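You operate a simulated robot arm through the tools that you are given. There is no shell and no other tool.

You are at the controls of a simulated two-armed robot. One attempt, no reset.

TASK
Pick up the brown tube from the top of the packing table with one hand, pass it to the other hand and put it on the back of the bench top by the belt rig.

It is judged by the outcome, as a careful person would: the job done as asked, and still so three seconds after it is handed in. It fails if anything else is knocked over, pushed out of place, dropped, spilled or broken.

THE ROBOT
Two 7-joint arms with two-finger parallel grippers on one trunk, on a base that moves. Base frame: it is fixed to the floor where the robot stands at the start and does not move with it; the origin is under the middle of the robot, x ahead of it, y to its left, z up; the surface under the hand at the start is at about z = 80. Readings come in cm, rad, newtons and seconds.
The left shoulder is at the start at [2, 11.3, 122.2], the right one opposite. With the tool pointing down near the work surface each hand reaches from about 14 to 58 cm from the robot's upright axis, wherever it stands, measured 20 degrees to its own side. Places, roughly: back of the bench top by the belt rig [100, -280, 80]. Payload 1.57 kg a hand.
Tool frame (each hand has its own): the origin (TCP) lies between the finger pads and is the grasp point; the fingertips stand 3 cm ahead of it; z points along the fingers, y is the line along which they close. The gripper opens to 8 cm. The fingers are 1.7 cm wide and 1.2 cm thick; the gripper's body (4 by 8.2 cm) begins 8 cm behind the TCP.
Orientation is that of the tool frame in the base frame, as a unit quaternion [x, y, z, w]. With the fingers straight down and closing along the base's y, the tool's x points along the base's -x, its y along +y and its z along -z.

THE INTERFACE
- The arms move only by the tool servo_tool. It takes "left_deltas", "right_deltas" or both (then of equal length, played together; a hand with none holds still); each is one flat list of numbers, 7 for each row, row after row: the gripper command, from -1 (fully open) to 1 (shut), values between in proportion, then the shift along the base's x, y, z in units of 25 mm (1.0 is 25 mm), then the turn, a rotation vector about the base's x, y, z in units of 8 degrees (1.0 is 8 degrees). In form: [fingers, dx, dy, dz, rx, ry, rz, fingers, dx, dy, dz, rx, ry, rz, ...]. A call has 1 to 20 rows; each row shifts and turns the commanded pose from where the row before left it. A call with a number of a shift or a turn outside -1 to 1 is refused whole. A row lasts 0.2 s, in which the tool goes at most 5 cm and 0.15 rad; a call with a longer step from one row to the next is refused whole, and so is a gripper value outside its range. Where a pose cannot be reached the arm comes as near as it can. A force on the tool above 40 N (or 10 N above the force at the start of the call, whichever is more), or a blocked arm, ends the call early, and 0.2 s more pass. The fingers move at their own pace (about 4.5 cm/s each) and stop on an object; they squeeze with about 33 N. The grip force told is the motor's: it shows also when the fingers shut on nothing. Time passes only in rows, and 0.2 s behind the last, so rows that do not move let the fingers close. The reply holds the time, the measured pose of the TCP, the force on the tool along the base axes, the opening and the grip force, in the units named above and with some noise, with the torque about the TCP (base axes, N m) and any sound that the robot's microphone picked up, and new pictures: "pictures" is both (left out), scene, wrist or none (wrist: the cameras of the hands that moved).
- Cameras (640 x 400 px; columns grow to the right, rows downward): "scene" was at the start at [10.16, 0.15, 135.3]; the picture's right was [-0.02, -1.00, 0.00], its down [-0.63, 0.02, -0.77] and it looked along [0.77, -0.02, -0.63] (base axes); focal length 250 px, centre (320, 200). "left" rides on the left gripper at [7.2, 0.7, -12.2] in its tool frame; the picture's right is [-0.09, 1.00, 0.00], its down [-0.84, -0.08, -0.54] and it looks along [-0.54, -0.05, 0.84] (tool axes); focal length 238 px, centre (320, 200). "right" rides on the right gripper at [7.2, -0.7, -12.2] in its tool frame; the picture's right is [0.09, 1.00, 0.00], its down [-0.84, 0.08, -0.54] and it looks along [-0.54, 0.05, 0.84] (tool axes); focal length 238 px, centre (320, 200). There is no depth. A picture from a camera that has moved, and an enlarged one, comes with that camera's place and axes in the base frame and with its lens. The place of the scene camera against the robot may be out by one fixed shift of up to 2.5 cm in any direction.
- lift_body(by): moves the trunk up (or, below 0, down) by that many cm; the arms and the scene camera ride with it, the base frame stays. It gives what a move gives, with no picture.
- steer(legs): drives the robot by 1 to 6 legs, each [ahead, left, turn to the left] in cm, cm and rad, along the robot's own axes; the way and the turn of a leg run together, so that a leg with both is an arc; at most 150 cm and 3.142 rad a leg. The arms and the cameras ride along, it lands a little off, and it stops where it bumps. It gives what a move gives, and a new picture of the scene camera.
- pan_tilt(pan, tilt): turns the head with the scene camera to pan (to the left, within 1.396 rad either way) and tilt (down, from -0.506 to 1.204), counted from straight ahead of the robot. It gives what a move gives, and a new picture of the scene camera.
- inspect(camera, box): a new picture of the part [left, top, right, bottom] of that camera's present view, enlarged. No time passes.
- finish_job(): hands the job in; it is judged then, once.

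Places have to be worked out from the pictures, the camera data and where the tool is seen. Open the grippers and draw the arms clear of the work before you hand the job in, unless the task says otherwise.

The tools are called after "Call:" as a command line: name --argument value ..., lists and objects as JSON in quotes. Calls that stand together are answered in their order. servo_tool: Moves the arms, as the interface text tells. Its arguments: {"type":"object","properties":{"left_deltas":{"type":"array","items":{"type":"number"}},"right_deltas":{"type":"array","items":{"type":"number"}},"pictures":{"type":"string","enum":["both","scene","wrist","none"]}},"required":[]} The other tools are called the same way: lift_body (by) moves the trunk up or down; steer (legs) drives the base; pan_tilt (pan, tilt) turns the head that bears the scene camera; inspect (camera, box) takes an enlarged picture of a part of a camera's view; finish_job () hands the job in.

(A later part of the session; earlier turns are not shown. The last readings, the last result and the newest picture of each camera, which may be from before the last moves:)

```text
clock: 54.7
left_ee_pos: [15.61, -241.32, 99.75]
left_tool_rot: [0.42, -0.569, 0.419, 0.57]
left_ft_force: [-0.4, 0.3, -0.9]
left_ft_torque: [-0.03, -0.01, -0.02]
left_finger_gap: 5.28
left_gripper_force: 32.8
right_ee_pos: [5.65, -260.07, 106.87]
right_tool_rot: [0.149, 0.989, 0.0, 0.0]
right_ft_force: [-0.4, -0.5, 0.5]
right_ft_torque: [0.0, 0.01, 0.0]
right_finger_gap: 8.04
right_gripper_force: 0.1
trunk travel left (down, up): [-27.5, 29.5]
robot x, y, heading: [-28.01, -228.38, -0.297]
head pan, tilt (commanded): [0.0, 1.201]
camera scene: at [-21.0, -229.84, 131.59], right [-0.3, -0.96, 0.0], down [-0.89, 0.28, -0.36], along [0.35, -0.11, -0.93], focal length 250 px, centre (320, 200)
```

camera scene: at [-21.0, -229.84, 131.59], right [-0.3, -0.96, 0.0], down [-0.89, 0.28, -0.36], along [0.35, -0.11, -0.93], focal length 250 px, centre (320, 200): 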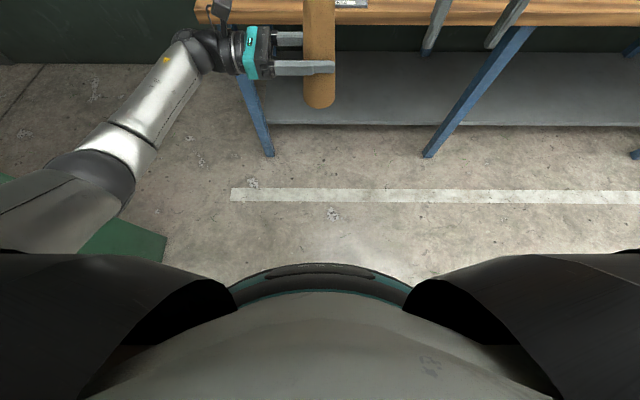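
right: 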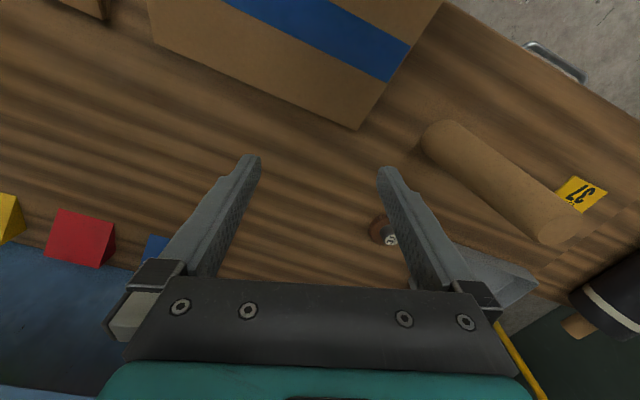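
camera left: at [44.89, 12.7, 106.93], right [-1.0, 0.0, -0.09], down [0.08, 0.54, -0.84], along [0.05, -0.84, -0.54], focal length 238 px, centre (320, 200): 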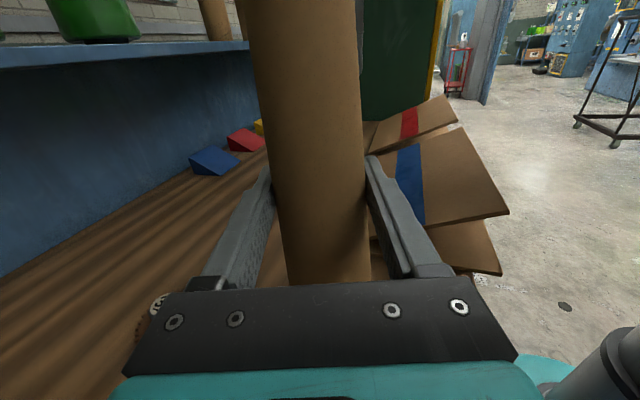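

The base front is only about 20 cm ahead of the axis, so I can get the axis within ~25 cm of the bench edge; a forward-pointing grip on the tube's upper part will reach. Now I bring the tube a bit forward and right with the left hand, while the right hand rises and tilts its fingers forward (75° from down), well to the side.

Call:
servo_tool --left_deltas '[1, 0.165, -0.552, 0, 0, 0, 0, 1, 0.165, -0.552, 0, 0, 0, 0, 1, 0.165, -0.552, 0, 0, 0, 0, 1, 0.165, -0.552, 0, 0, 0, 0, 1, 0.165, -0.552, 0, 0, 0, 0, 1, 0, 0, 0, 0, 0, 0, 1, 0, 0, 0, 0, 0, 0, 1, 0, 0, 0, 0, 0, 0, 1, 0, 0, 0, 0, 0, 0, 1, 0, 0, 0, 0, 0, 0]' --right_deltas '[-1, 0.306, -0.094, 0.64, -0.2743, -0.8964, 0, -1, 0.306, -0.094, 0.64, -0.2743, -0.8964, 0, -1, 0.306, -0.094, 0.64, -0.2743, -0.8964, 0, -1, 0.306, -0.094, 0.64, -0.2743, -0.8964, 0, -1, 0.306, -0.094, 0.64, -0.2743, -0.8964, 0, -1, 0.306, -0.094, 0.64, -0.2743, -0.8964, 0, -1, 0.306, -0.094, 0.64, -0.2743, -0.8964, 0, -1, 0.306, -0.094, 0.64, -0.2743, -0.8964, 0, -1, 0.306, -0.094, 0.64, -0.2743, -0.8964, 0, -1, 0.306, -0.094, 0.64, -0.2743, -0.8964, 0]' --pictures "wrist"

Call:
pan_tilt --pan 0.0 --tilt 0.6

```text
clock: 56.9
left_ee_pos: [17.77, -248.16, 99.76]
left_tool_rot: [0.421, -0.568, 0.419, 0.569]
left_ft_force: [-0.6, 0.2, 0.6]
left_ft_torque: [-0.04, 0.01, 0.0]
left_finger_gap: 5.3
left_gripper_force: 33.2
right_ee_pos: [13.28, -262.36, 122.76]
right_tool_rot: [0.119, 0.784, -0.089, 0.603]
right_ft_force: [0.1, -0.4, 0.1]
right_ft_torque: [0.0, 0.01, -0.01]
right_finger_gap: 8.03
right_gripper_force: 0.1
trunk travel left (down, up): [-27.5, 29.5]
robot x, y, heading: [-28.18, -228.05, -0.299]
head pan, tilt (commanded): [0.0, 1.201]
camera right: at [-0.1, -259.08, 118.9], right [0.27, 0.96, -0.08], down [-0.27, 0.16, 0.95], along [0.92, -0.23, 0.31], focal length 238 px, centre (320, 200)
camera left: at [20.83, -236.29, 106.92], right [-0.95, 0.29, -0.09], down [0.23, 0.5, -0.84], along [-0.2, -0.82, -0.54], focal length 238 px, centre (320, 200)
```

right: 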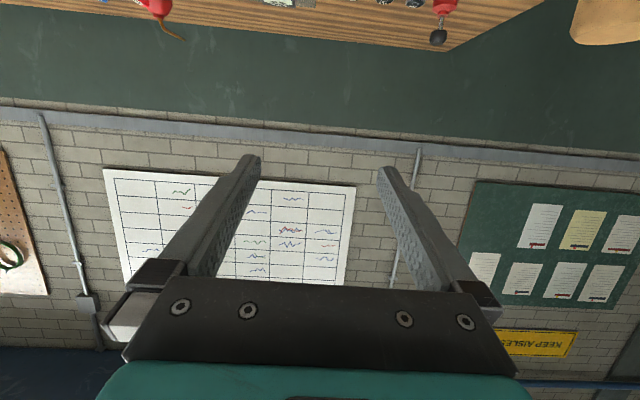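
left: 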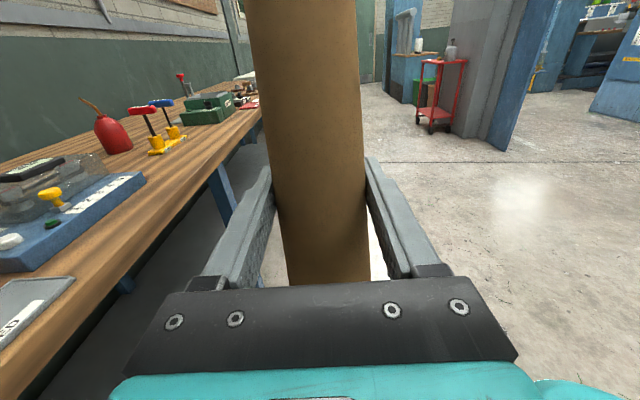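

```text
clock: 57.9
left_ee_pos: [17.88, -248.06, 99.61]
left_tool_rot: [0.421, -0.569, 0.419, 0.57]
left_ft_force: [-0.5, -0.3, -0.9]
left_ft_torque: [-0.02, -0.01, 0.0]
left_finger_gap: 5.3
left_gripper_force: 33.2
right_ee_pos: [13.21, -262.39, 122.84]
right_tool_rot: [0.119, 0.785, -0.088, 0.602]
right_ft_force: [0.4, -0.7, 0.7]
right_ft_torque: [-0.01, 0.05, 0.01]
right_finger_gap: 8.0
right_gripper_force: 0.0
trunk travel left (down, up): [-27.5, 29.5]
robot x, y, heading: [-28.28, -228.5, -0.302]
head pan, tilt (commanded): [0.0, 0.6]
camera scene: at [-17.91, -230.8, 136.04], right [-0.3, -0.96, 0.0], down [-0.54, 0.17, -0.82], along [0.79, -0.24, -0.57], focal length 250 px, centre (320, 200)
```

scene: 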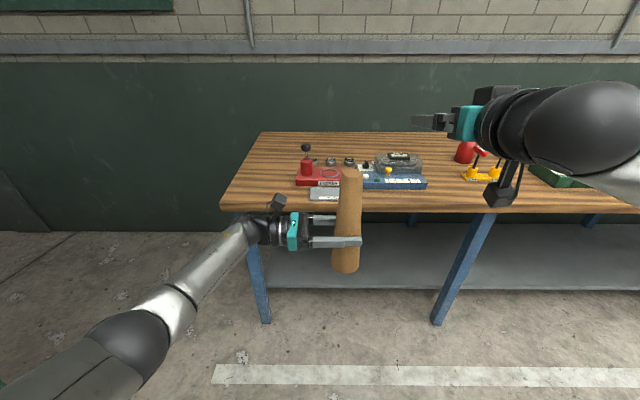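

Both hands are where I wanted; tube axis is near (17.75, -248.45), top at about z=113. I move the right hand sideways over the tube at z≈122.8, then look before lowering.

Call:
servo_tool --right_deltas '[-1, 0.2, 0.62, 0, 0, 0, 0, -1, 0.26, 0.8, 0, 0, 0, 0, -1, 0.28, 0.87, 0, 0, 0, 0, -1, 0.28, 0.87, 0, 0, 0, 0, -1, 0.28, 0.87, 0, 0, 0, 0, -1, 0.26, 0.8, 0, 0, 0, 0, -1, 0.24, 0.75, 0, 0, 0, 0, -1, 0, 0, 0, 0, 0, 0]' --pictures "both"

```text
clock: 59.7
left_ee_pos: [17.67, -248.11, 99.7]
left_tool_rot: [0.42, -0.569, 0.418, 0.57]
left_ft_force: [-0.5, 0.2, -1.0]
left_ft_torque: [0.0, 0.0, 0.0]
left_finger_gap: 5.3
left_gripper_force: 32.7
right_ee_pos: [17.71, -248.36, 122.68]
right_tool_rot: [0.119, 0.784, -0.089, 0.603]
right_ft_force: [0.3, 0.3, 0.4]
right_ft_torque: [-0.01, 0.01, -0.01]
right_finger_gap: 8.01
right_gripper_force: 0.0
trunk travel left (down, up): [-27.5, 29.5]
robot x, y, heading: [-27.66, -228.07, -0.3]
head pan, tilt (commanded): [0.0, 0.6]
camera scene: at [-17.91, -230.81, 136.05], right [-0.3, -0.96, 0.0], down [-0.54, 0.17, -0.83], along [0.79, -0.24, -0.56], focal length 250 px, centre (320, 200)
camera right: at [4.4, -245.16, 118.82], right [0.27, 0.96, -0.08], down [-0.27, 0.16, 0.95], along [0.92, -0.23, 0.3], focal length 238 px, centre (320, 200)
```

scene: 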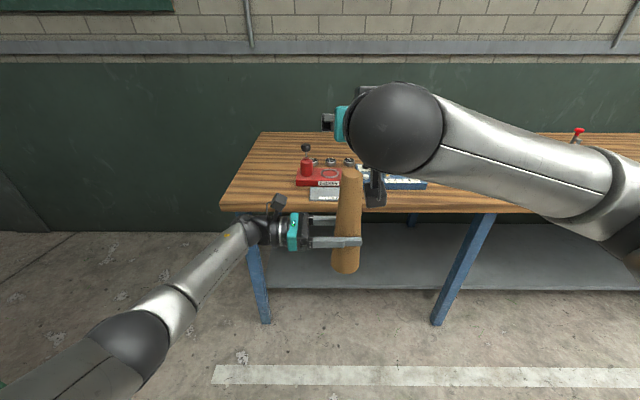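
right: 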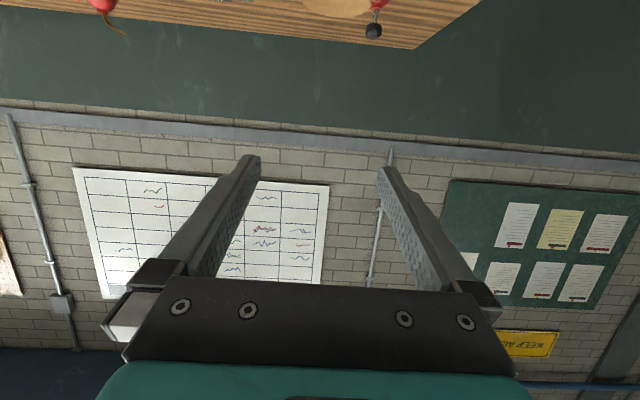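

The tube's top shows up in the right camera exactly where predicted, centred between the fingers. I lower the right hand straight down about 15.7 cm so its open fingers straddle the tube's upper part.

Call:
servo_tool --right_deltas '[-1, 0, 0, -0.5, 0, 0, 0, -1, 0, 0, -0.8, 0, 0, 0, -1, 0, 0, -0.8, 0, 0, 0, -1, 0, 0, -0.8, 0, 0, 0, -1, 0, 0, -0.8, 0, 0, 0, -1, 0, 0, -0.8, 0, 0, 0, -1, 0, 0, -0.8, 0, 0, 0, -1, 0, 0, -0.6, 0, 0, 0, -1, 0, 0, -0.4, 0, 0, 0, -1, 0, 0, 0, 0, 0, 0]' --pictures "both"

```text
clock: 61.9
left_ee_pos: [17.63, -248.17, 99.76]
left_tool_rot: [0.419, -0.569, 0.419, 0.57]
left_ft_force: [0.1, -0.4, -0.8]
left_ft_torque: [0.0, -0.01, 0.02]
left_finger_gap: 5.3
left_gripper_force: 32.9
right_ee_pos: [17.85, -248.62, 107.07]
right_tool_rot: [0.12, 0.784, -0.089, 0.603]
right_ft_force: [0.9, -0.8, -0.2]
right_ft_torque: [-0.01, 0.01, 0.0]
right_finger_gap: 8.01
right_gripper_force: 0.2
trunk travel left (down, up): [-27.5, 29.5]
robot x, y, heading: [-27.55, -228.78, -0.3]
head pan, tilt (commanded): [0.0, 0.6]
camera scene: at [-17.91, -230.8, 136.05], right [-0.3, -0.96, 0.0], down [-0.54, 0.17, -0.83], along [0.79, -0.24, -0.56], focal length 250 px, centre (320, 200)
camera right: at [4.44, -245.29, 103.12], right [0.27, 0.96, -0.08], down [-0.27, 0.16, 0.95], along [0.92, -0.23, 0.3], focal length 238 px, centre (320, 200)
```

scene: 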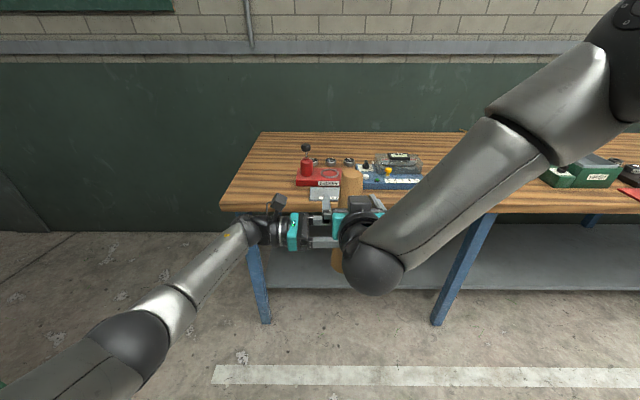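
right: 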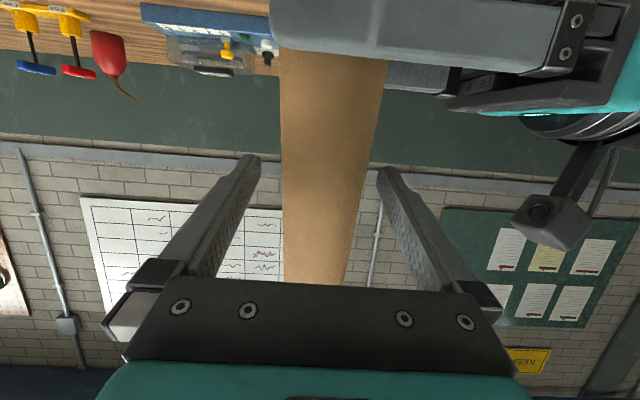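

The tube passes centrally between the right fingers and the left hand's finger lies well below. I close the right fingers while the left keeps holding.

Call:
servo_tool --right_deltas '[-0.3, 0, 0, 0, 0, 0, 0, 0.3, 0, 0, 0, 0, 0, 0, 1, 0, 0, 0, 0, 0, 0, 1, 0, 0, 0, 0, 0, 0, 1, 0, 0, 0, 0, 0, 0, 1, 0, 0, 0, 0, 0, 0]' --pictures "wrist"

```text
clock: 63.3
left_ee_pos: [17.75, -248.06, 99.74]
left_tool_rot: [0.42, -0.569, 0.418, 0.57]
left_ft_force: [-1.7, -4.2, -0.6]
left_ft_torque: [0.19, -0.02, -0.03]
left_finger_gap: 5.31
left_gripper_force: 32.9
right_ee_pos: [17.82, -248.47, 106.94]
right_tool_rot: [0.119, 0.785, -0.088, 0.602]
right_ft_force: [2.0, 4.4, 0.1]
right_ft_torque: [0.06, -0.03, -0.03]
right_finger_gap: 4.55
right_gripper_force: 32.9
trunk travel left (down, up): [-27.5, 29.5]
robot x, y, heading: [-28.35, -228.43, -0.296]
head pan, tilt (commanded): [0.0, 0.6]
camera right: at [4.43, -245.24, 103.13], right [0.27, 0.96, -0.08], down [-0.27, 0.16, 0.95], along [0.92, -0.23, 0.3], focal length 238 px, centre (320, 200)
```

right: 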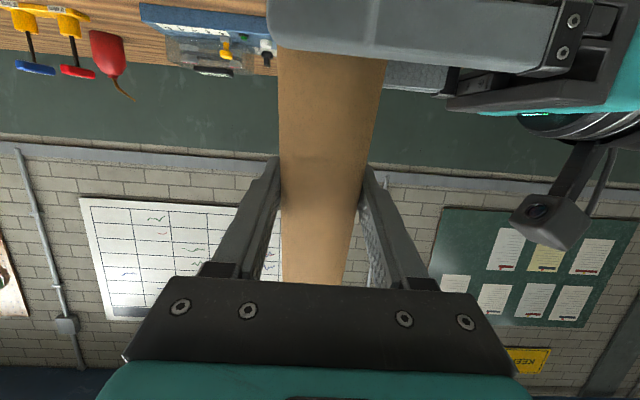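

The right hand has it firmly (gap 4.55 cm, 33 N) with only a few newtons of side strain between the hands. I open the left fingers gradually and let things settle before withdrawing.

Call:
servo_tool --left_deltas '[0.2, 0, 0, 0, 0, 0, 0, -0.3, 0, 0, 0, 0, 0, 0, -0.7, 0, 0, 0, 0, 0, 0, -1, 0, 0, 0, 0, 0, 0, -1, 0, 0, 0, 0, 0, 0, -1, 0, 0, 0, 0, 0, 0]' --right_deltas '[1, 0, 0, 0, 0, 0, 0, 1, 0, 0, 0, 0, 0, 0, 1, 0, 0, 0, 0, 0, 0, 1, 0, 0, 0, 0, 0, 0, 1, 0, 0, 0, 0, 0, 0, 1, 0, 0, 0, 0, 0, 0]' --pictures "wrist"

```text
clock: 64.7
left_ee_pos: [17.75, -248.06, 99.62]
left_tool_rot: [0.42, -0.569, 0.419, 0.569]
left_ft_force: [-0.1, 0.2, 0.3]
left_ft_torque: [0.02, 0.01, 0.0]
left_finger_gap: 7.98
left_gripper_force: 0.0
right_ee_pos: [17.66, -248.68, 106.93]
right_tool_rot: [0.119, 0.784, -0.089, 0.603]
right_ft_force: [-0.9, 0.8, -0.2]
right_ft_torque: [0.01, 0.01, 0.01]
right_finger_gap: 4.53
right_gripper_force: 33.2
trunk travel left (down, up): [-27.5, 29.5]
robot x, y, heading: [-27.82, -228.12, -0.302]
head pan, tilt (commanded): [0.0, 0.6]
camera right: at [4.43, -245.27, 103.13], right [0.27, 0.96, -0.08], down [-0.27, 0.16, 0.95], along [0.92, -0.23, 0.3], focal length 238 px, centre (320, 200)
camera left: at [20.83, -236.28, 106.92], right [-0.95, 0.29, -0.09], down [0.23, 0.5, -0.84], along [-0.2, -0.82, -0.54], focal length 238 px, centre (320, 200)
```

right: 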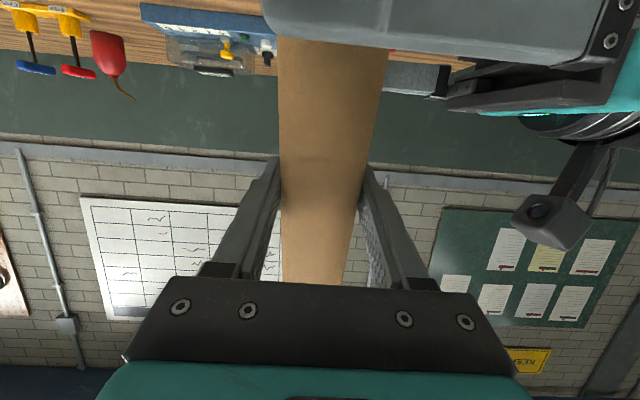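
left: 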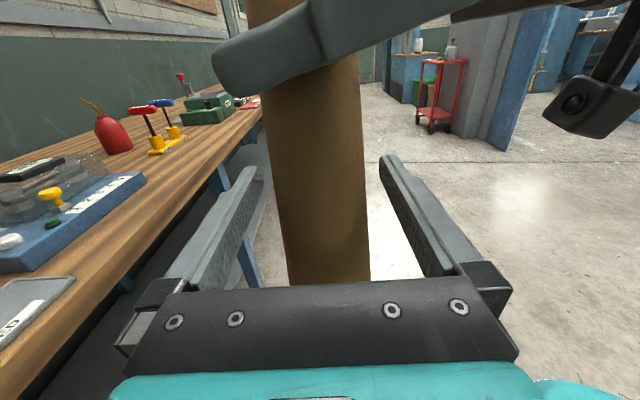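

The left fingers are free of the tube and the right hand carries it alone. I draw the left hand straight out to the left, away from the tube.

Call:
servo_tool --left_deltas '[-1, 0.15, 0.48, 0, 0, 0, 0, -1, 0.275, 0.888, 0, 0, 0, 0, -1, 0.275, 0.888, 0, 0, 0, 0, -1, 0.275, 0.888, 0, 0, 0, 0, -1, 0.275, 0.888, 0, 0, 0, 0, -1, 0.275, 0.888, 0, 0, 0, 0, -1, 0.275, 0.888, 0, 0, 0, 0, -1, 0, 0, 0, 0, 0, 0]' --pictures "both"

```text
clock: 66.5
left_ee_pos: [22.18, -233.53, 99.72]
left_tool_rot: [0.42, -0.569, 0.42, 0.569]
left_ft_force: [-0.2, 0.3, 0.8]
left_ft_torque: [0.03, -0.02, 0.02]
left_finger_gap: 8.01
left_gripper_force: 0.1
right_ee_pos: [17.77, -248.53, 107.01]
right_tool_rot: [0.118, 0.784, -0.088, 0.603]
right_ft_force: [-0.5, -0.6, -0.3]
right_ft_torque: [-0.01, 0.0, -0.03]
right_finger_gap: 4.54
right_gripper_force: 33.2
trunk travel left (down, up): [-27.5, 29.5]
robot x, y, heading: [-28.01, -228.42, -0.299]
head pan, tilt (commanded): [0.0, 0.6]
camera scene: at [-17.91, -230.81, 136.05], right [-0.3, -0.96, 0.0], down [-0.54, 0.17, -0.83], along [0.79, -0.24, -0.56], focal length 250 px, centre (320, 200)
camera left: at [25.16, -221.66, 106.96], right [-0.95, 0.3, -0.09], down [0.23, 0.49, -0.84], along [-0.2, -0.82, -0.54], focal length 238 px, centre (320, 200)
```

scene: 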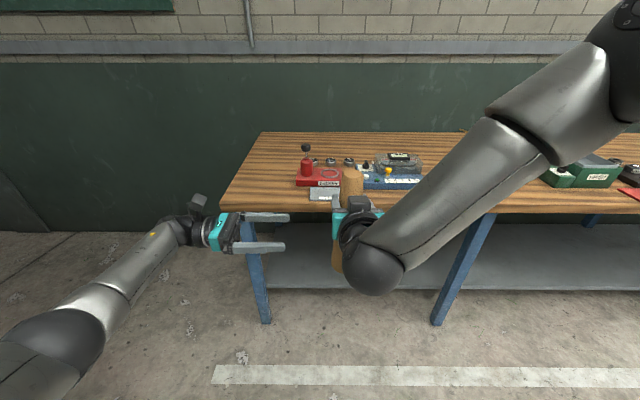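
left: 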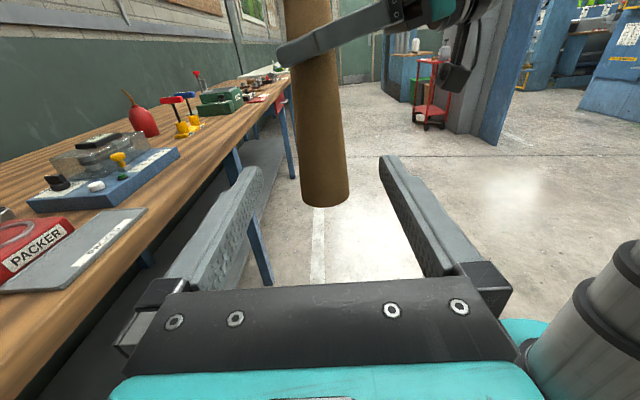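

The tube hangs upright in the right hand. I fold the left hand back to its downward pose, pulling it in and up so neither it nor its elbow can touch the bench later.

Call:
servo_tool --left_deltas '[-1, -0.2, 0.307, 0.2, 0.895, -0.2775, 0, -1, -0.2, 0.307, 0.2, 0.895, -0.2775, 0, -1, -0.2, 0.307, 0.2, 0.895, -0.2775, 0, -1, -0.2, 0.307, 0.2, 0.895, -0.2775, 0, -1, -0.2, 0.307, 0.2, 0.895, -0.2775, 0, -1, -0.2, 0.307, 0.2, 0.895, -0.2775, 0, -1, -0.2, 0.307, 0.2, 0.895, -0.2775, 0, -1, -0.2, 0.307, 0.2, 0.895, -0.2775, 0, -1, -0.2, 0.307, 0.2, 0.895, -0.2775, 0, -1, -0.2, 0.307, 0.2, 0.895, -0.2775, 0, -1, -0.2, 0.307, 0.2, 0.895, -0.2775, 0, -1, -0.2, 0.307, 0.2, 0.895, -0.2775, 0]' --pictures "scene"

Call:
servo_tool --left_deltas '[-1, -0.2, 0.307, 0.2, 0, 0, -0.9375, -1, -0.2, 0.307, 0.2, 0, 0, -0.9375, -1, -0.2, 0.307, 0.2, 0, 0, -0.9375, -1, -0.2, 0.307, 0.2, 0, 0, -0.9375, -1, -0.2, 0.307, 0.2, 0, 0, -0.9375, -1, -0.2, 0.307, 0.2, 0, 0, -0.9375, -1, -0.2, 0.307, 0.2, 0, 0, -0.9375, -1, -0.2, 0.307, 0.2, 0, 0, -0.9375, -1, -0.2, 0.307, 0.2, 0, 0, -0.9375, -1, -0.2, 0.307, 0.2, 0, 0, -0.9375, -1, -0.2, 0.307, 0.2, 0, 0, -0.9375, -1, -0.2, 0.307, 0.2, 0, 0, -0.9375]' --pictures "scene"

```text
clock: 69.1
left_ee_pos: [16.18, -224.32, 105.65]
left_tool_rot: [-0.594, 0.804, 0.001, 0.001]
left_ft_force: [0.1, 0.3, 0.3]
left_ft_torque: [0.03, 0.01, 0.03]
left_finger_gap: 7.99
left_gripper_force: 0.0
right_ee_pos: [17.78, -248.67, 106.96]
right_tool_rot: [0.118, 0.784, -0.088, 0.603]
right_ft_force: [-0.7, -0.2, -0.5]
right_ft_torque: [0.0, -0.02, 0.04]
right_finger_gap: 4.56
right_gripper_force: 32.4
trunk travel left (down, up): [-27.5, 29.5]
robot x, y, heading: [-28.23, -228.17, -0.296]
head pan, tilt (commanded): [0.0, 0.6]
camera scene: at [-17.91, -230.83, 136.05], right [-0.3, -0.96, 0.0], down [-0.54, 0.17, -0.83], along [0.79, -0.24, -0.56], focal length 250 px, centre (320, 200)
```

scene: 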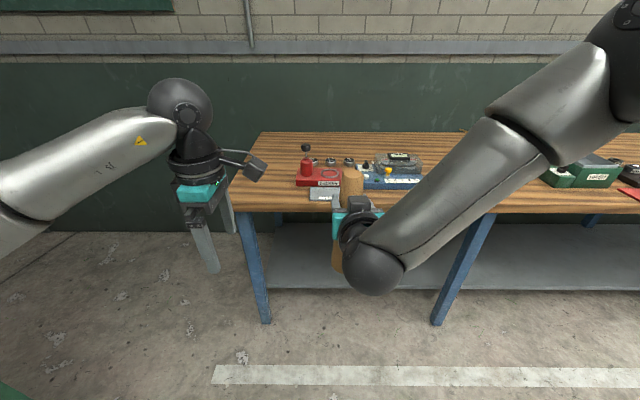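

```text
clock: 71.7
left_ee_pos: [10.17, -215.03, 111.49]
left_tool_rot: [0.151, 0.989, 0.0, 0.0]
left_ft_force: [-0.2, 0.1, 0.6]
left_ft_torque: [-0.03, 0.03, -0.02]
left_finger_gap: 8.0
left_gripper_force: 0.0
right_ee_pos: [17.77, -248.68, 107.03]
right_tool_rot: [0.118, 0.785, -0.088, 0.602]
right_ft_force: [0.1, -1.0, -0.3]
right_ft_torque: [0.01, -0.01, 0.0]
right_finger_gap: 4.56
right_gripper_force: 32.8
trunk travel left (down, up): [-27.5, 29.5]
robot x, y, heading: [-28.08, -228.42, -0.305]
head pan, tilt (commanded): [0.0, 0.6]
camera scene: at [-17.92, -230.79, 136.05], right [-0.3, -0.96, 0.0], down [-0.54, 0.17, -0.83], along [0.79, -0.24, -0.56], focal length 250 px, centre (320, 200)
```

scene: 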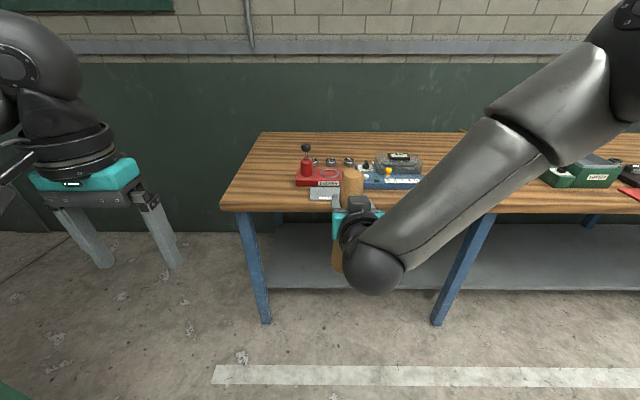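

The left arm is stowed. Before driving in I test the right arm's reach in free air: extend the tube forward to about 70 cm ahead and 11.5 cm right of the axis, keeping it level.

Call:
servo_tool --right_deltas '[1, 0.4, -0.27, 0, 0, 0, 0, 1, 0.6, -0.41, 0, 0, 0, 0, 1, 0.74, -0.5, 0, 0, 0, 0, 1, 0.74, -0.5, 0, 0, 0, 0, 1, 0.74, -0.5, 0, 0, 0, 0, 1, 0.74, -0.5, 0, 0, 0, 0, 1, 0.74, -0.5, 0, 0, 0, 0, 1, 0.74, -0.5, 0, 0, 0, 0, 1, 0.74, -0.5, 0, 0, 0, 0, 1, 0.74, -0.5, 0, 0, 0, 0, 1, 0, 0, 0, 0, 0, 0]' --pictures "both"

```text
clock: 74.1
left_ee_pos: [10.32, -215.17, 111.62]
left_tool_rot: [0.15, 0.989, 0.0, 0.0]
left_ft_force: [0.2, 0.3, 0.3]
left_ft_torque: [0.0, 0.02, -0.03]
left_finger_gap: 8.0
left_gripper_force: 0.0
right_ee_pos: [32.62, -256.65, 108.3]
right_tool_rot: [0.119, 0.787, -0.089, 0.599]
right_ft_force: [-0.5, 0.3, -0.9]
right_ft_torque: [0.01, 0.0, -0.01]
right_finger_gap: 4.53
right_gripper_force: 33.1
right hand out of reach, approached as far as the arm can: row 3, 4, 5, 7, 8, 9
trunk travel left (down, up): [-27.5, 29.5]
robot x, y, heading: [-27.54, -228.01, -0.3]
head pan, tilt (commanded): [0.0, 0.6]
camera scene: at [-17.89, -230.81, 136.05], right [-0.3, -0.96, 0.0], down [-0.54, 0.17, -0.82], along [0.79, -0.24, -0.57], focal length 250 px, centre (320, 200)
camera right: at [19.24, -253.35, 104.55], right [0.27, 0.96, -0.09], down [-0.26, 0.16, 0.95], along [0.93, -0.23, 0.3], focal length 238 px, centre (320, 200)
```

scene: 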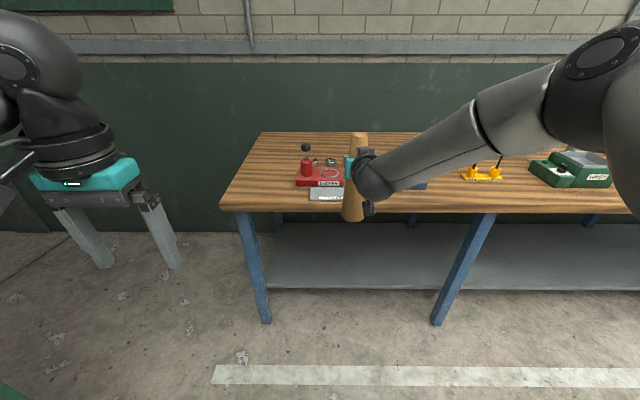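
right: 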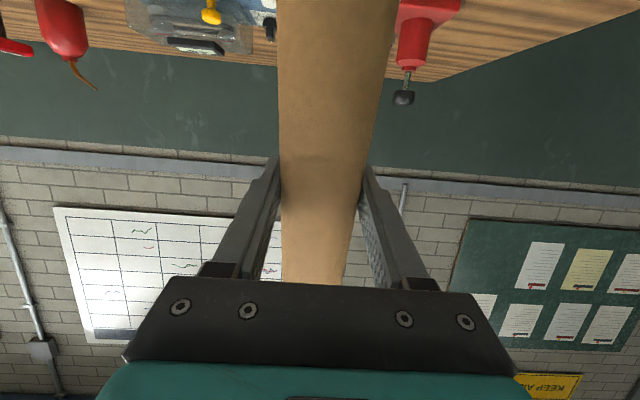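

The arm came to about 66 cm ahead, 9 cm right, and says some rows were out of reach, short of what its length should allow; maybe a joint limit. I try small further steps forward to see whether it can still progress.

Call:
servo_tool --right_deltas '[1, 0.382, -0.118, 0, 0, 0, 0, 1, 0.382, -0.118, 0, 0, 0, 0, 1, 0.382, -0.118, 0, 0, 0, 0, 1, 0.382, -0.118, 0, 0, 0, 0, 1, 0, 0, 0, 0, 0, 0]' --pictures "none"

```text
clock: 75.3
left_ee_pos: [10.28, -215.0, 111.46]
left_tool_rot: [0.148, 0.989, 0.0, -0.001]
left_ft_force: [-0.6, -1.7, -0.7]
left_ft_torque: [-0.02, 0.01, -0.04]
left_finger_gap: 7.99
left_gripper_force: 0.1
right_ee_pos: [36.72, -257.9, 108.41]
right_tool_rot: [0.119, 0.785, -0.089, 0.602]
right_ft_force: [-0.2, 0.0, 0.2]
right_ft_torque: [0.0, 0.0, 0.0]
right_finger_gap: 4.53
right_gripper_force: 33.0
trunk travel left (down, up): [-27.5, 29.5]
robot x, y, heading: [-28.14, -228.25, -0.304]
head pan, tilt (commanded): [0.0, 0.6]
```

It moved the full 4 cm to about 70.5 cm ahead, so the earlier limit was only a local one. I continue in small steps to find the usable reach.

Call:
servo_tool --right_deltas '[1, 0.382, -0.118, 0, 0, 0, 0, 1, 0.382, -0.118, 0, 0, 0, 0, 1, 0.382, -0.118, 0, 0, 0, 0, 1, 0.382, -0.118, 0, 0, 0, 0, 1, 0.382, -0.118, 0, 0, 0, 0, 1, 0.382, -0.118, 0, 0, 0, 0, 1, 0.382, -0.118, 0, 0, 0, 0, 1, 0.382, -0.118, 0, 0, 0, 0, 1, 0, 0, 0, 0, 0, 0]' --pictures "both"

```text
clock: 77.3
left_ee_pos: [10.21, -215.01, 111.51]
left_tool_rot: [0.149, 0.989, 0.0, 0.001]
left_ft_force: [-0.5, -0.5, -0.1]
left_ft_torque: [0.0, -0.01, 0.02]
left_finger_gap: 7.99
left_gripper_force: 0.0
right_ee_pos: [43.28, -260.11, 108.95]
right_tool_rot: [0.119, 0.785, -0.088, 0.602]
right_ft_force: [-0.2, 0.0, -0.2]
right_ft_torque: [-0.02, -0.03, -0.01]
right_finger_gap: 4.51
right_gripper_force: 33.2
right hand out of reach, approached as far as the arm can: row 7, 8
trunk travel left (down, up): [-27.5, 29.5]
robot x, y, heading: [-27.88, -227.9, -0.299]
head pan, tilt (commanded): [0.0, 0.6]
camera scene: at [-17.9, -230.8, 136.05], right [-0.3, -0.96, 0.0], down [-0.54, 0.17, -0.83], along [0.79, -0.24, -0.56], focal length 250 px, centre (320, 200)
camera right: at [29.85, -256.88, 105.08], right [0.27, 0.96, -0.08], down [-0.27, 0.16, 0.95], along [0.92, -0.23, 0.3], focal length 238 px, centre (320, 200)
```

scene: 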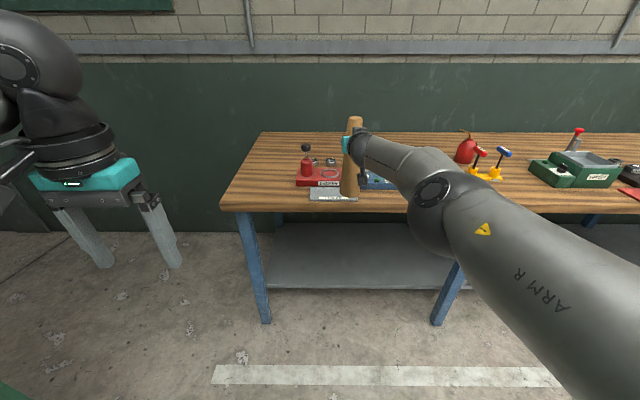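
right: 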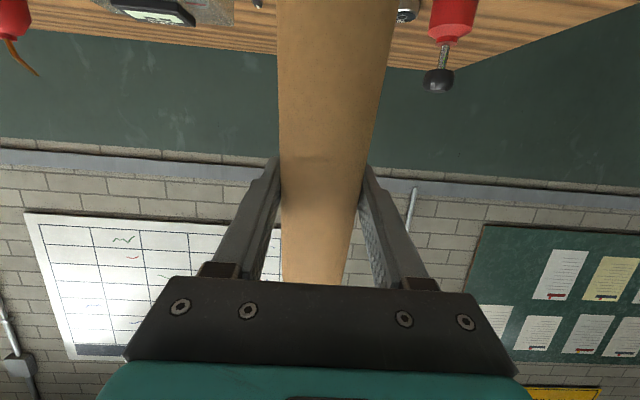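

The hand now reaches about 77.5 cm ahead at 9 cm right, which is what I need. The arm's posture changed while extending, so I check its shape closely before driving near the bench.

Call:
inspect --camera "scene" --box '[300, 80, 620, 280]'

Call:
inspect --camera "left" --box '[0, 0, 640, 400]'

Call:
pan_tilt --pan -0.7 --tilt 0.6

```text
2.00 times, centred on (460, 180) of scene
camera zoom: at [-17.9, -230.8, 136.05], right [-0.3, -0.96, 0.0], down [-0.54, 0.17, -0.83], along [0.79, -0.24, -0.56], focal length 499 px, centre (40, 240)
```

zoom: 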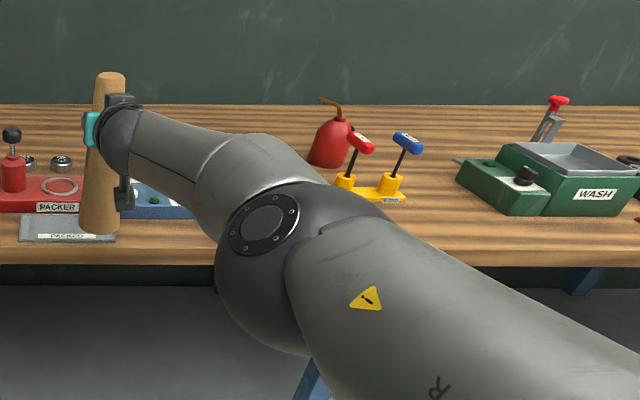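

```text
1.00 times, centred on (320, 200) of left (not enlarged: the box is as wide or as high as the picture)
camera zoom: at [3.67, -212.34, 123.77], right [0.38, 0.92, 0.0], down [0.78, -0.32, 0.54], along [0.5, -0.21, -0.84], focal length 238 px, centre (320, 200)
```

zoom: 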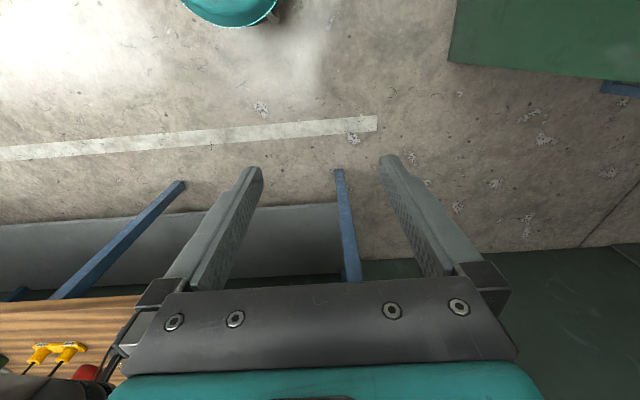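

```text
clock: 78.4
left_ee_pos: [10.33, -215.21, 111.58]
left_tool_rot: [0.15, 0.989, 0.0, 0.0]
left_ft_force: [-0.2, -0.1, -0.6]
left_ft_torque: [0.01, -0.01, 0.01]
left_finger_gap: 8.02
left_gripper_force: 0.1
right_ee_pos: [43.21, -260.24, 108.93]
right_tool_rot: [0.118, 0.784, -0.088, 0.602]
right_ft_force: [-0.4, 0.1, -0.4]
right_ft_torque: [0.01, -0.01, -0.04]
right_finger_gap: 4.56
right_gripper_force: 32.6
trunk travel left (down, up): [-27.5, 29.5]
robot x, y, heading: [-27.64, -227.92, -0.304]
head pan, tilt (commanded): [-0.7, 0.6]
camera scene: at [-21.57, -235.62, 136.05], right [-0.84, -0.54, 0.0], down [-0.31, 0.48, -0.83], along [0.45, -0.69, -0.56], focal length 250 px, centre (320, 200)
```

scene: 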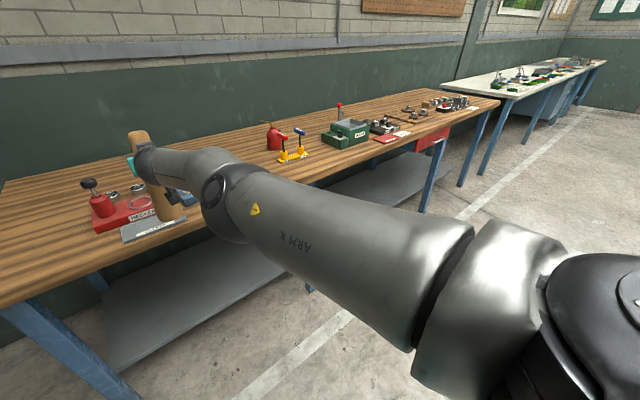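

The arm is stretched nearly straight and level, elbow about z=120, which will pass well above everything on the bench. I draw the tube back 2 cm for reserve, raise the trunk 5 cm so the tube's foot clears the apparatus, and roll 42 cm forward as a first stage.

Call:
servo_tool --right_deltas '[1, -0.382, 0.119, 0, 0, 0, 0, 1, -0.382, 0.119, 0, 0, 0, 0, 1, 0, 0, 0, 0, 0, 0]' --pictures "none"

Call:
lift_body --by 5

Call:
pan_tilt --pan 0.0 --tilt 0.7

Call:
steer --legs '[[42, -2, 0]]'

```text
clock: 79.2
left_ee_pos: [10.18, -215.01, 111.48]
left_tool_rot: [0.149, 0.989, 0.0, 0.0]
left_ft_force: [0.1, 0.2, 0.2]
left_ft_torque: [0.02, 0.01, -0.01]
left_finger_gap: 7.98
left_gripper_force: 0.1
right_ee_pos: [42.12, -259.52, 109.01]
right_tool_rot: [0.118, 0.786, -0.09, 0.6]
right_ft_force: [0.3, 0.0, -0.2]
right_ft_torque: [-0.02, -0.01, -0.01]
right_finger_gap: 4.51
right_gripper_force: 33.2
right hand out of reach, approached as far as the arm can: row 1, 2
trunk travel left (down, up): [-27.5, 29.5]
robot x, y, heading: [-27.83, -227.94, -0.299]
head pan, tilt (commanded): [-0.7, 0.6]
```

```text
clock: 80.1
left_ee_pos: [10.26, -215.09, 116.56]
left_tool_rot: [0.149, 0.989, 0.0, 0.0]
left_ft_force: [0.0, -0.5, 0.5]
left_ft_torque: [-0.01, 0.01, 0.01]
left_finger_gap: 7.96
left_gripper_force: 0.2
right_ee_pos: [42.16, -259.64, 113.93]
right_tool_rot: [0.118, 0.786, -0.09, 0.6]
right_ft_force: [0.4, 0.1, 0.5]
right_ft_torque: [0.01, -0.01, 0.03]
right_finger_gap: 4.54
right_gripper_force: 33.4
trunk travel left (down, up): [-32.5, 24.5]
robot x, y, heading: [-28.23, -228.41, -0.302]
head pan, tilt (commanded): [-0.7, 0.6]
```

```text
clock: 81.2
left_ee_pos: [10.23, -215.07, 116.4]
left_tool_rot: [0.149, 0.989, 0.0, 0.0]
left_ft_force: [0.9, -0.9, -0.9]
left_ft_torque: [0.0, -0.02, -0.01]
left_finger_gap: 8.03
left_gripper_force: 0.0
right_ee_pos: [42.18, -259.61, 114.14]
right_tool_rot: [0.117, 0.786, -0.089, 0.6]
right_ft_force: [0.4, 0.7, -0.1]
right_ft_torque: [-0.01, -0.02, 0.01]
right_finger_gap: 4.5
right_gripper_force: 33.0
trunk travel left (down, up): [-32.5, 24.5]
robot x, y, heading: [-27.91, -228.05, -0.299]
head pan, tilt (commanded): [0.0, 0.7]
camera scene: at [-18.24, -230.71, 140.19], right [-0.3, -0.95, 0.0], down [-0.61, 0.19, -0.77], along [0.73, -0.23, -0.64], focal length 250 px, centre (320, 200)
```

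scene: 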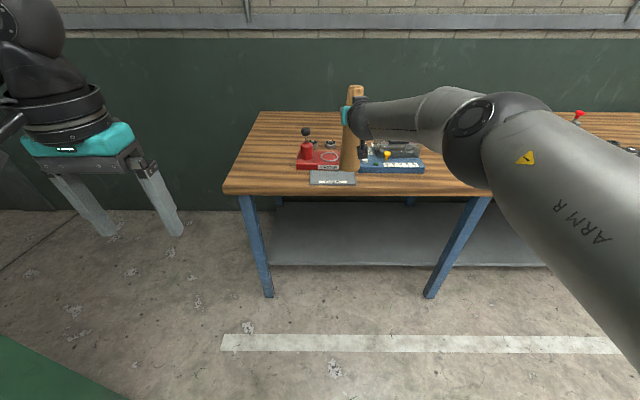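

```text
clock: 83.8
left_ee_pos: [50.39, -229.55, 116.45]
left_tool_rot: [0.148, 0.989, 0.0, 0.0]
left_ft_force: [0.1, 0.4, 0.4]
left_ft_torque: [0.01, -0.02, 0.02]
left_finger_gap: 8.01
left_gripper_force: 0.0
right_ee_pos: [82.41, -273.88, 114.0]
right_tool_rot: [0.117, 0.787, -0.089, 0.6]
right_ft_force: [1.5, -0.2, -0.4]
right_ft_torque: [0.02, -0.02, 0.03]
right_finger_gap: 4.53
right_gripper_force: 33.4
trunk travel left (down, up): [-32.5, 24.5]
robot x, y, heading: [12.25, -242.89, -0.296]
head pan, tilt (commanded): [0.0, 0.7]
camera scene: at [22.08, -245.22, 140.18], right [-0.29, -0.96, 0.0], down [-0.62, 0.19, -0.76], along [0.73, -0.22, -0.64], focal length 250 px, centre (320, 200)
```

scene: 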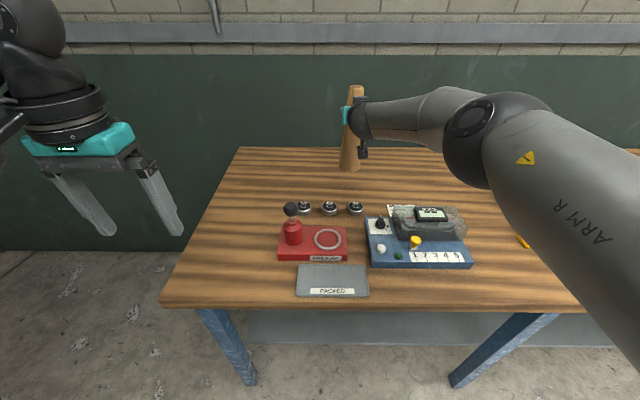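

The bearings are now clearly in front of the tube with open wood behind; the bench edge is about 41 cm from my axis. Before the last stretch I check where the left arm's elbow sits relative to the bench.

Call:
pan_tilt --pan 0.8 --tilt 0.8

Call:
pan_tilt --pan 0.0 --tilt 1.2

```text
clock: 84.9
left_ee_pos: [50.4, -229.52, 116.6]
left_tool_rot: [0.148, 0.989, -0.001, 0.0]
left_ft_force: [-0.7, 0.1, 0.0]
left_ft_torque: [-0.02, -0.01, 0.01]
left_finger_gap: 7.98
left_gripper_force: 0.2
right_ee_pos: [82.49, -273.9, 114.02]
right_tool_rot: [0.117, 0.786, -0.089, 0.6]
right_ft_force: [0.5, -0.2, -0.1]
right_ft_torque: [-0.01, 0.0, 0.02]
right_finger_gap: 4.52
right_gripper_force: 33.0
trunk travel left (down, up): [-32.5, 24.5]
robot x, y, heading: [12.12, -242.85, -0.295]
head pan, tilt (commanded): [0.799, 0.799]
camera scene: at [20.98, -238.84, 139.36], right [0.48, -0.88, 0.0], down [-0.63, -0.34, -0.7], along [0.61, 0.33, -0.72], focal length 250 px, centre (320, 200)
```

scene: 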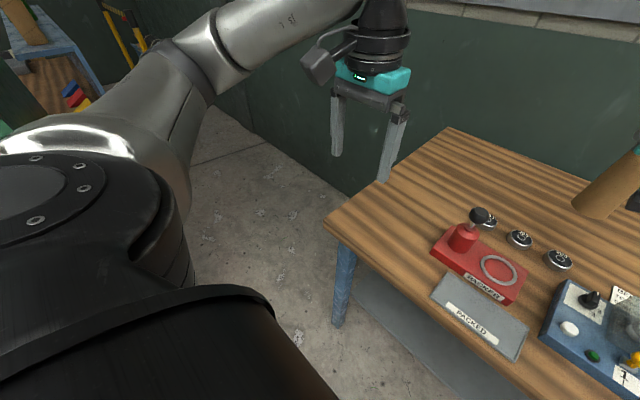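

```text
clock: 86.0
left_ee_pos: [50.52, -229.54, 116.61]
left_tool_rot: [0.147, 0.989, 0.0, 0.001]
left_ft_force: [-0.4, 0.1, -0.4]
left_ft_torque: [-0.02, 0.0, 0.0]
left_finger_gap: 8.03
left_gripper_force: 0.1
right_ee_pos: [82.44, -273.87, 113.91]
right_tool_rot: [0.117, 0.786, -0.089, 0.6]
right_ft_force: [0.2, 0.8, -0.7]
right_ft_torque: [-0.02, 0.02, 0.01]
right_finger_gap: 4.52
right_gripper_force: 32.6
trunk travel left (down, up): [-32.5, 24.5]
robot x, y, heading: [12.22, -242.97, -0.299]
head pan, tilt (commanded): [0.0, 1.201]
camera scene: at [19.25, -244.35, 136.59], right [-0.29, -0.96, 0.0], down [-0.89, 0.27, -0.36], along [0.35, -0.11, -0.93], focal length 250 px, centre (320, 200)
```

scene: 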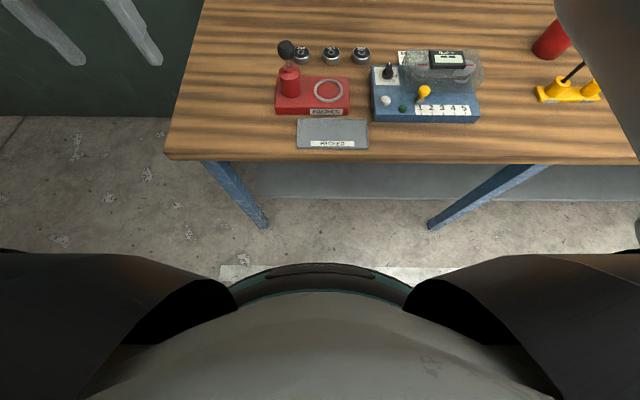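

The left elbow is high and outside the bench; the round base is about 20 cm in radius, so there is room for another 17 cm with a few cm to spare at the bench edge. I roll forward 17 cm and 0.7 cm right, the tube's foot still about 17 cm above the bench.

Call:
pan_tilt --pan 0.0 --tilt 0.7

Call:
steer --legs '[[17, -0.7, 0]]'

```text
clock: 87.0
left_ee_pos: [50.51, -229.58, 116.53]
left_tool_rot: [0.147, 0.989, 0.0, -0.001]
left_ft_force: [0.1, 0.2, 0.0]
left_ft_torque: [0.03, 0.01, 0.0]
left_finger_gap: 7.99
left_gripper_force: 0.0
right_ee_pos: [82.39, -273.83, 114.04]
right_tool_rot: [0.118, 0.786, -0.09, 0.6]
right_ft_force: [0.5, 0.8, -0.3]
right_ft_torque: [0.02, -0.01, -0.01]
right_finger_gap: 4.51
right_gripper_force: 33.1
trunk travel left (down, up): [-32.5, 24.5]
robot x, y, heading: [12.1, -243.06, -0.299]
head pan, tilt (commanded): [0.0, 0.7]
camera scene: at [22.02, -245.2, 140.18], right [-0.29, -0.96, 0.0], down [-0.62, 0.19, -0.76], along [0.73, -0.22, -0.64], focal length 250 px, centre (320, 200)
```

scene: 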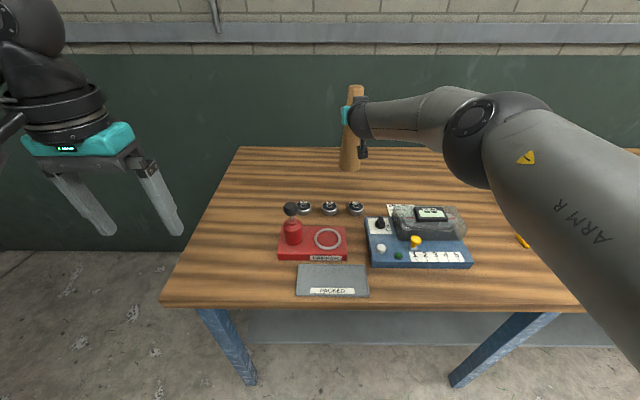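

```text
clock: 88.4
left_ee_pos: [66.32, -235.14, 116.62]
left_tool_rot: [0.146, 0.989, -0.001, -0.001]
left_ft_force: [-0.2, -0.4, 0.0]
left_ft_torque: [0.03, -0.02, -0.01]
left_finger_gap: 8.0
left_gripper_force: 0.0
right_ee_pos: [98.4, -279.12, 113.93]
right_tool_rot: [0.116, 0.787, -0.088, 0.6]
right_ft_force: [0.2, -0.4, -0.2]
right_ft_torque: [-0.01, -0.03, 0.0]
right_finger_gap: 4.53
right_gripper_force: 33.2
trunk travel left (down, up): [-32.5, 24.5]
robot x, y, heading: [28.4, -248.43, -0.296]
head pan, tilt (commanded): [0.0, 0.7]
camera scene: at [37.94, -250.77, 140.18], right [-0.29, -0.96, 0.0], down [-0.62, 0.19, -0.76], along [0.73, -0.22, -0.64], focal length 250 px, centre (320, 200)
```

scene: 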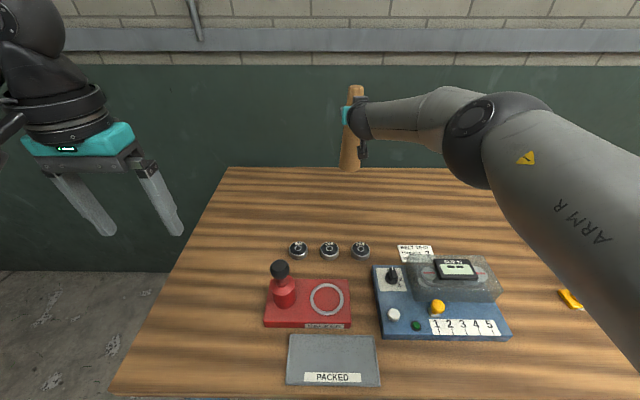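

The TCP is at (98.4, -279.1), within 2 cm of the given spot, and a label card beside the blue rig seems to name it. I zoom in to confirm the rig and that the landing area is clear.

Call:
inspect --camera "scene" --box '[320, 150, 520, 350]'

Call:
inspect --camera "right" --box '[0, 0, 640, 400]'

```text
2.00 times, centred on (420, 250) of scene
camera zoom: at [37.94, -250.77, 140.18], right [-0.29, -0.96, 0.0], down [-0.62, 0.19, -0.76], along [0.73, -0.22, -0.64], focal length 499 px, centre (120, 100)
```

zoom: 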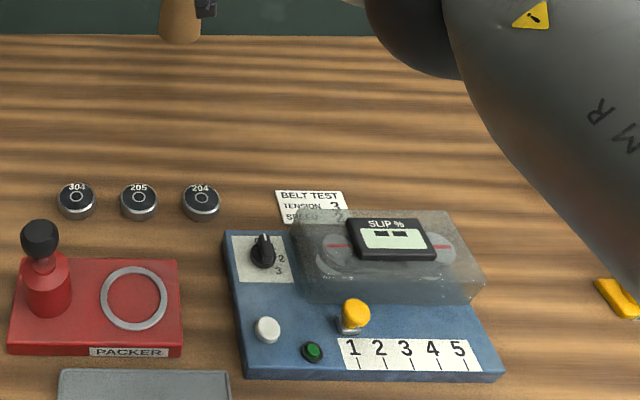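

```text
1.00 times, centred on (320, 200) of right (not enlarged: the box is as wide or as high as the picture)
camera zoom: at [85.02, -276.01, 110.14], right [0.26, 0.96, -0.09], down [-0.27, 0.16, 0.95], along [0.93, -0.23, 0.3], focal length 238 px, centre (320, 200)
```

zoom: 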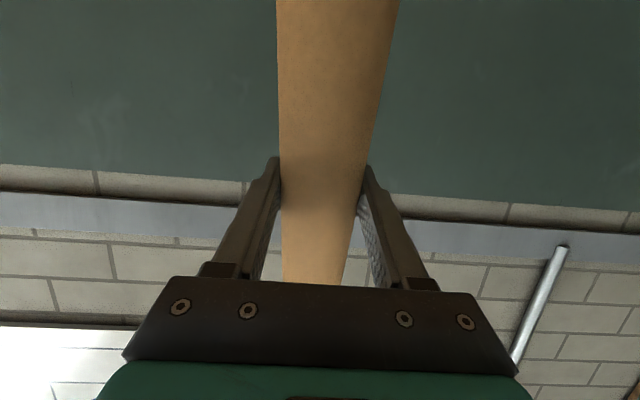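

The card reads "BELT TEST", so the blue rig is the belt rig, and the wood behind it and the bearings is clear. I lower the trunk 10 cm, bringing the tube straight down to about 7 cm above the bench, and look again.

Call:
lift_body --by -10

Call:
pan_tilt --pan -0.1 --tilt 0.6

```text
clock: 89.8
left_ee_pos: [66.2, -234.91, 106.51]
left_tool_rot: [0.146, 0.989, 0.001, 0.0]
left_ft_force: [0.0, 0.1, -0.2]
left_ft_torque: [0.01, -0.01, 0.0]
left_finger_gap: 7.99
left_gripper_force: 0.1
right_ee_pos: [98.3, -279.18, 104.07]
right_tool_rot: [0.116, 0.787, -0.088, 0.6]
right_ft_force: [-0.1, 1.6, 0.2]
right_ft_torque: [0.02, -0.06, 0.0]
right_finger_gap: 4.51
right_gripper_force: 33.2
trunk travel left (down, up): [-22.5, 34.5]
robot x, y, heading: [28.35, -248.34, -0.291]
head pan, tilt (commanded): [0.0, 0.7]
```

```text
clock: 90.4
left_ee_pos: [66.22, -234.91, 106.54]
left_tool_rot: [0.146, 0.989, 0.0, 0.0]
left_ft_force: [0.1, 0.4, -0.4]
left_ft_torque: [0.01, 0.0, 0.01]
left_finger_gap: 8.01
left_gripper_force: 0.1
right_ee_pos: [98.36, -279.21, 104.0]
right_tool_rot: [0.116, 0.787, -0.089, 0.6]
right_ft_force: [-0.3, 0.0, -0.2]
right_ft_torque: [-0.02, -0.01, 0.02]
right_finger_gap: 4.49
right_gripper_force: 33.0
trunk travel left (down, up): [-22.5, 34.5]
robot x, y, heading: [28.32, -248.56, -0.295]
head pan, tilt (commanded): [-0.099, 0.6]
camera scene: at [37.88, -251.66, 131.05], right [-0.38, -0.92, 0.0], down [-0.52, 0.22, -0.82], along [0.76, -0.32, -0.57], focal length 250 px, centre (320, 200)
```

scene: 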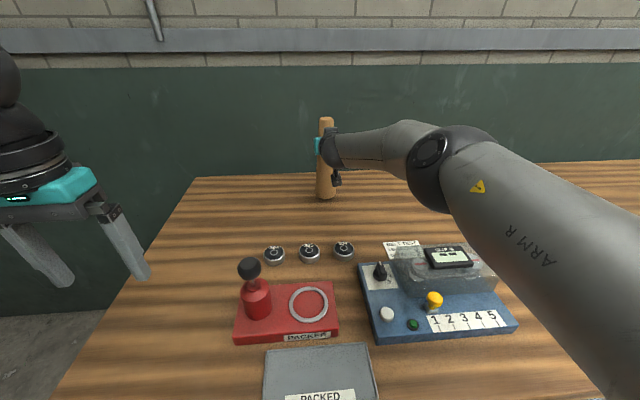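

The tube is directly over clear wood, about 7 cm up. I lower the trunk another 5 cm, then go on in small steps watching the force.

Call:
lift_body --by -5

Call:
inspect --camera "scene" --box '[270, 110, 390, 230]'

```text
clock: 91.3
left_ee_pos: [66.12, -234.95, 101.49]
left_tool_rot: [0.147, 0.989, 0.0, 0.001]
left_ft_force: [-0.5, 0.4, -0.3]
left_ft_torque: [-0.01, 0.0, 0.0]
left_finger_gap: 8.0
left_gripper_force: 0.0
right_ee_pos: [98.31, -279.37, 100.35]
right_tool_rot: [0.116, 0.78, -0.091, 0.608]
right_ft_force: [4.1, 1.0, 28.7]
right_ft_torque: [-0.12, -0.45, -0.03]
right_finger_gap: 4.73
right_gripper_force: 33.0
trunk travel left (down, up): [-17.5, 39.5]
robot x, y, heading: [27.87, -248.46, -0.294]
head pan, tilt (commanded): [-0.099, 0.6]
```

```text
3.33 times, centred on (330, 170) of scene
camera zoom: at [37.64, -251.53, 126.08], right [-0.38, -0.92, 0.0], down [-0.52, 0.22, -0.83], along [0.76, -0.32, -0.56], focal length 832 px, centre (287, 300)
```

zoom: 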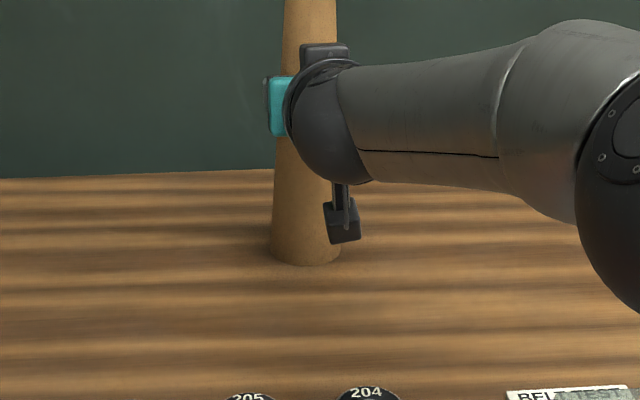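

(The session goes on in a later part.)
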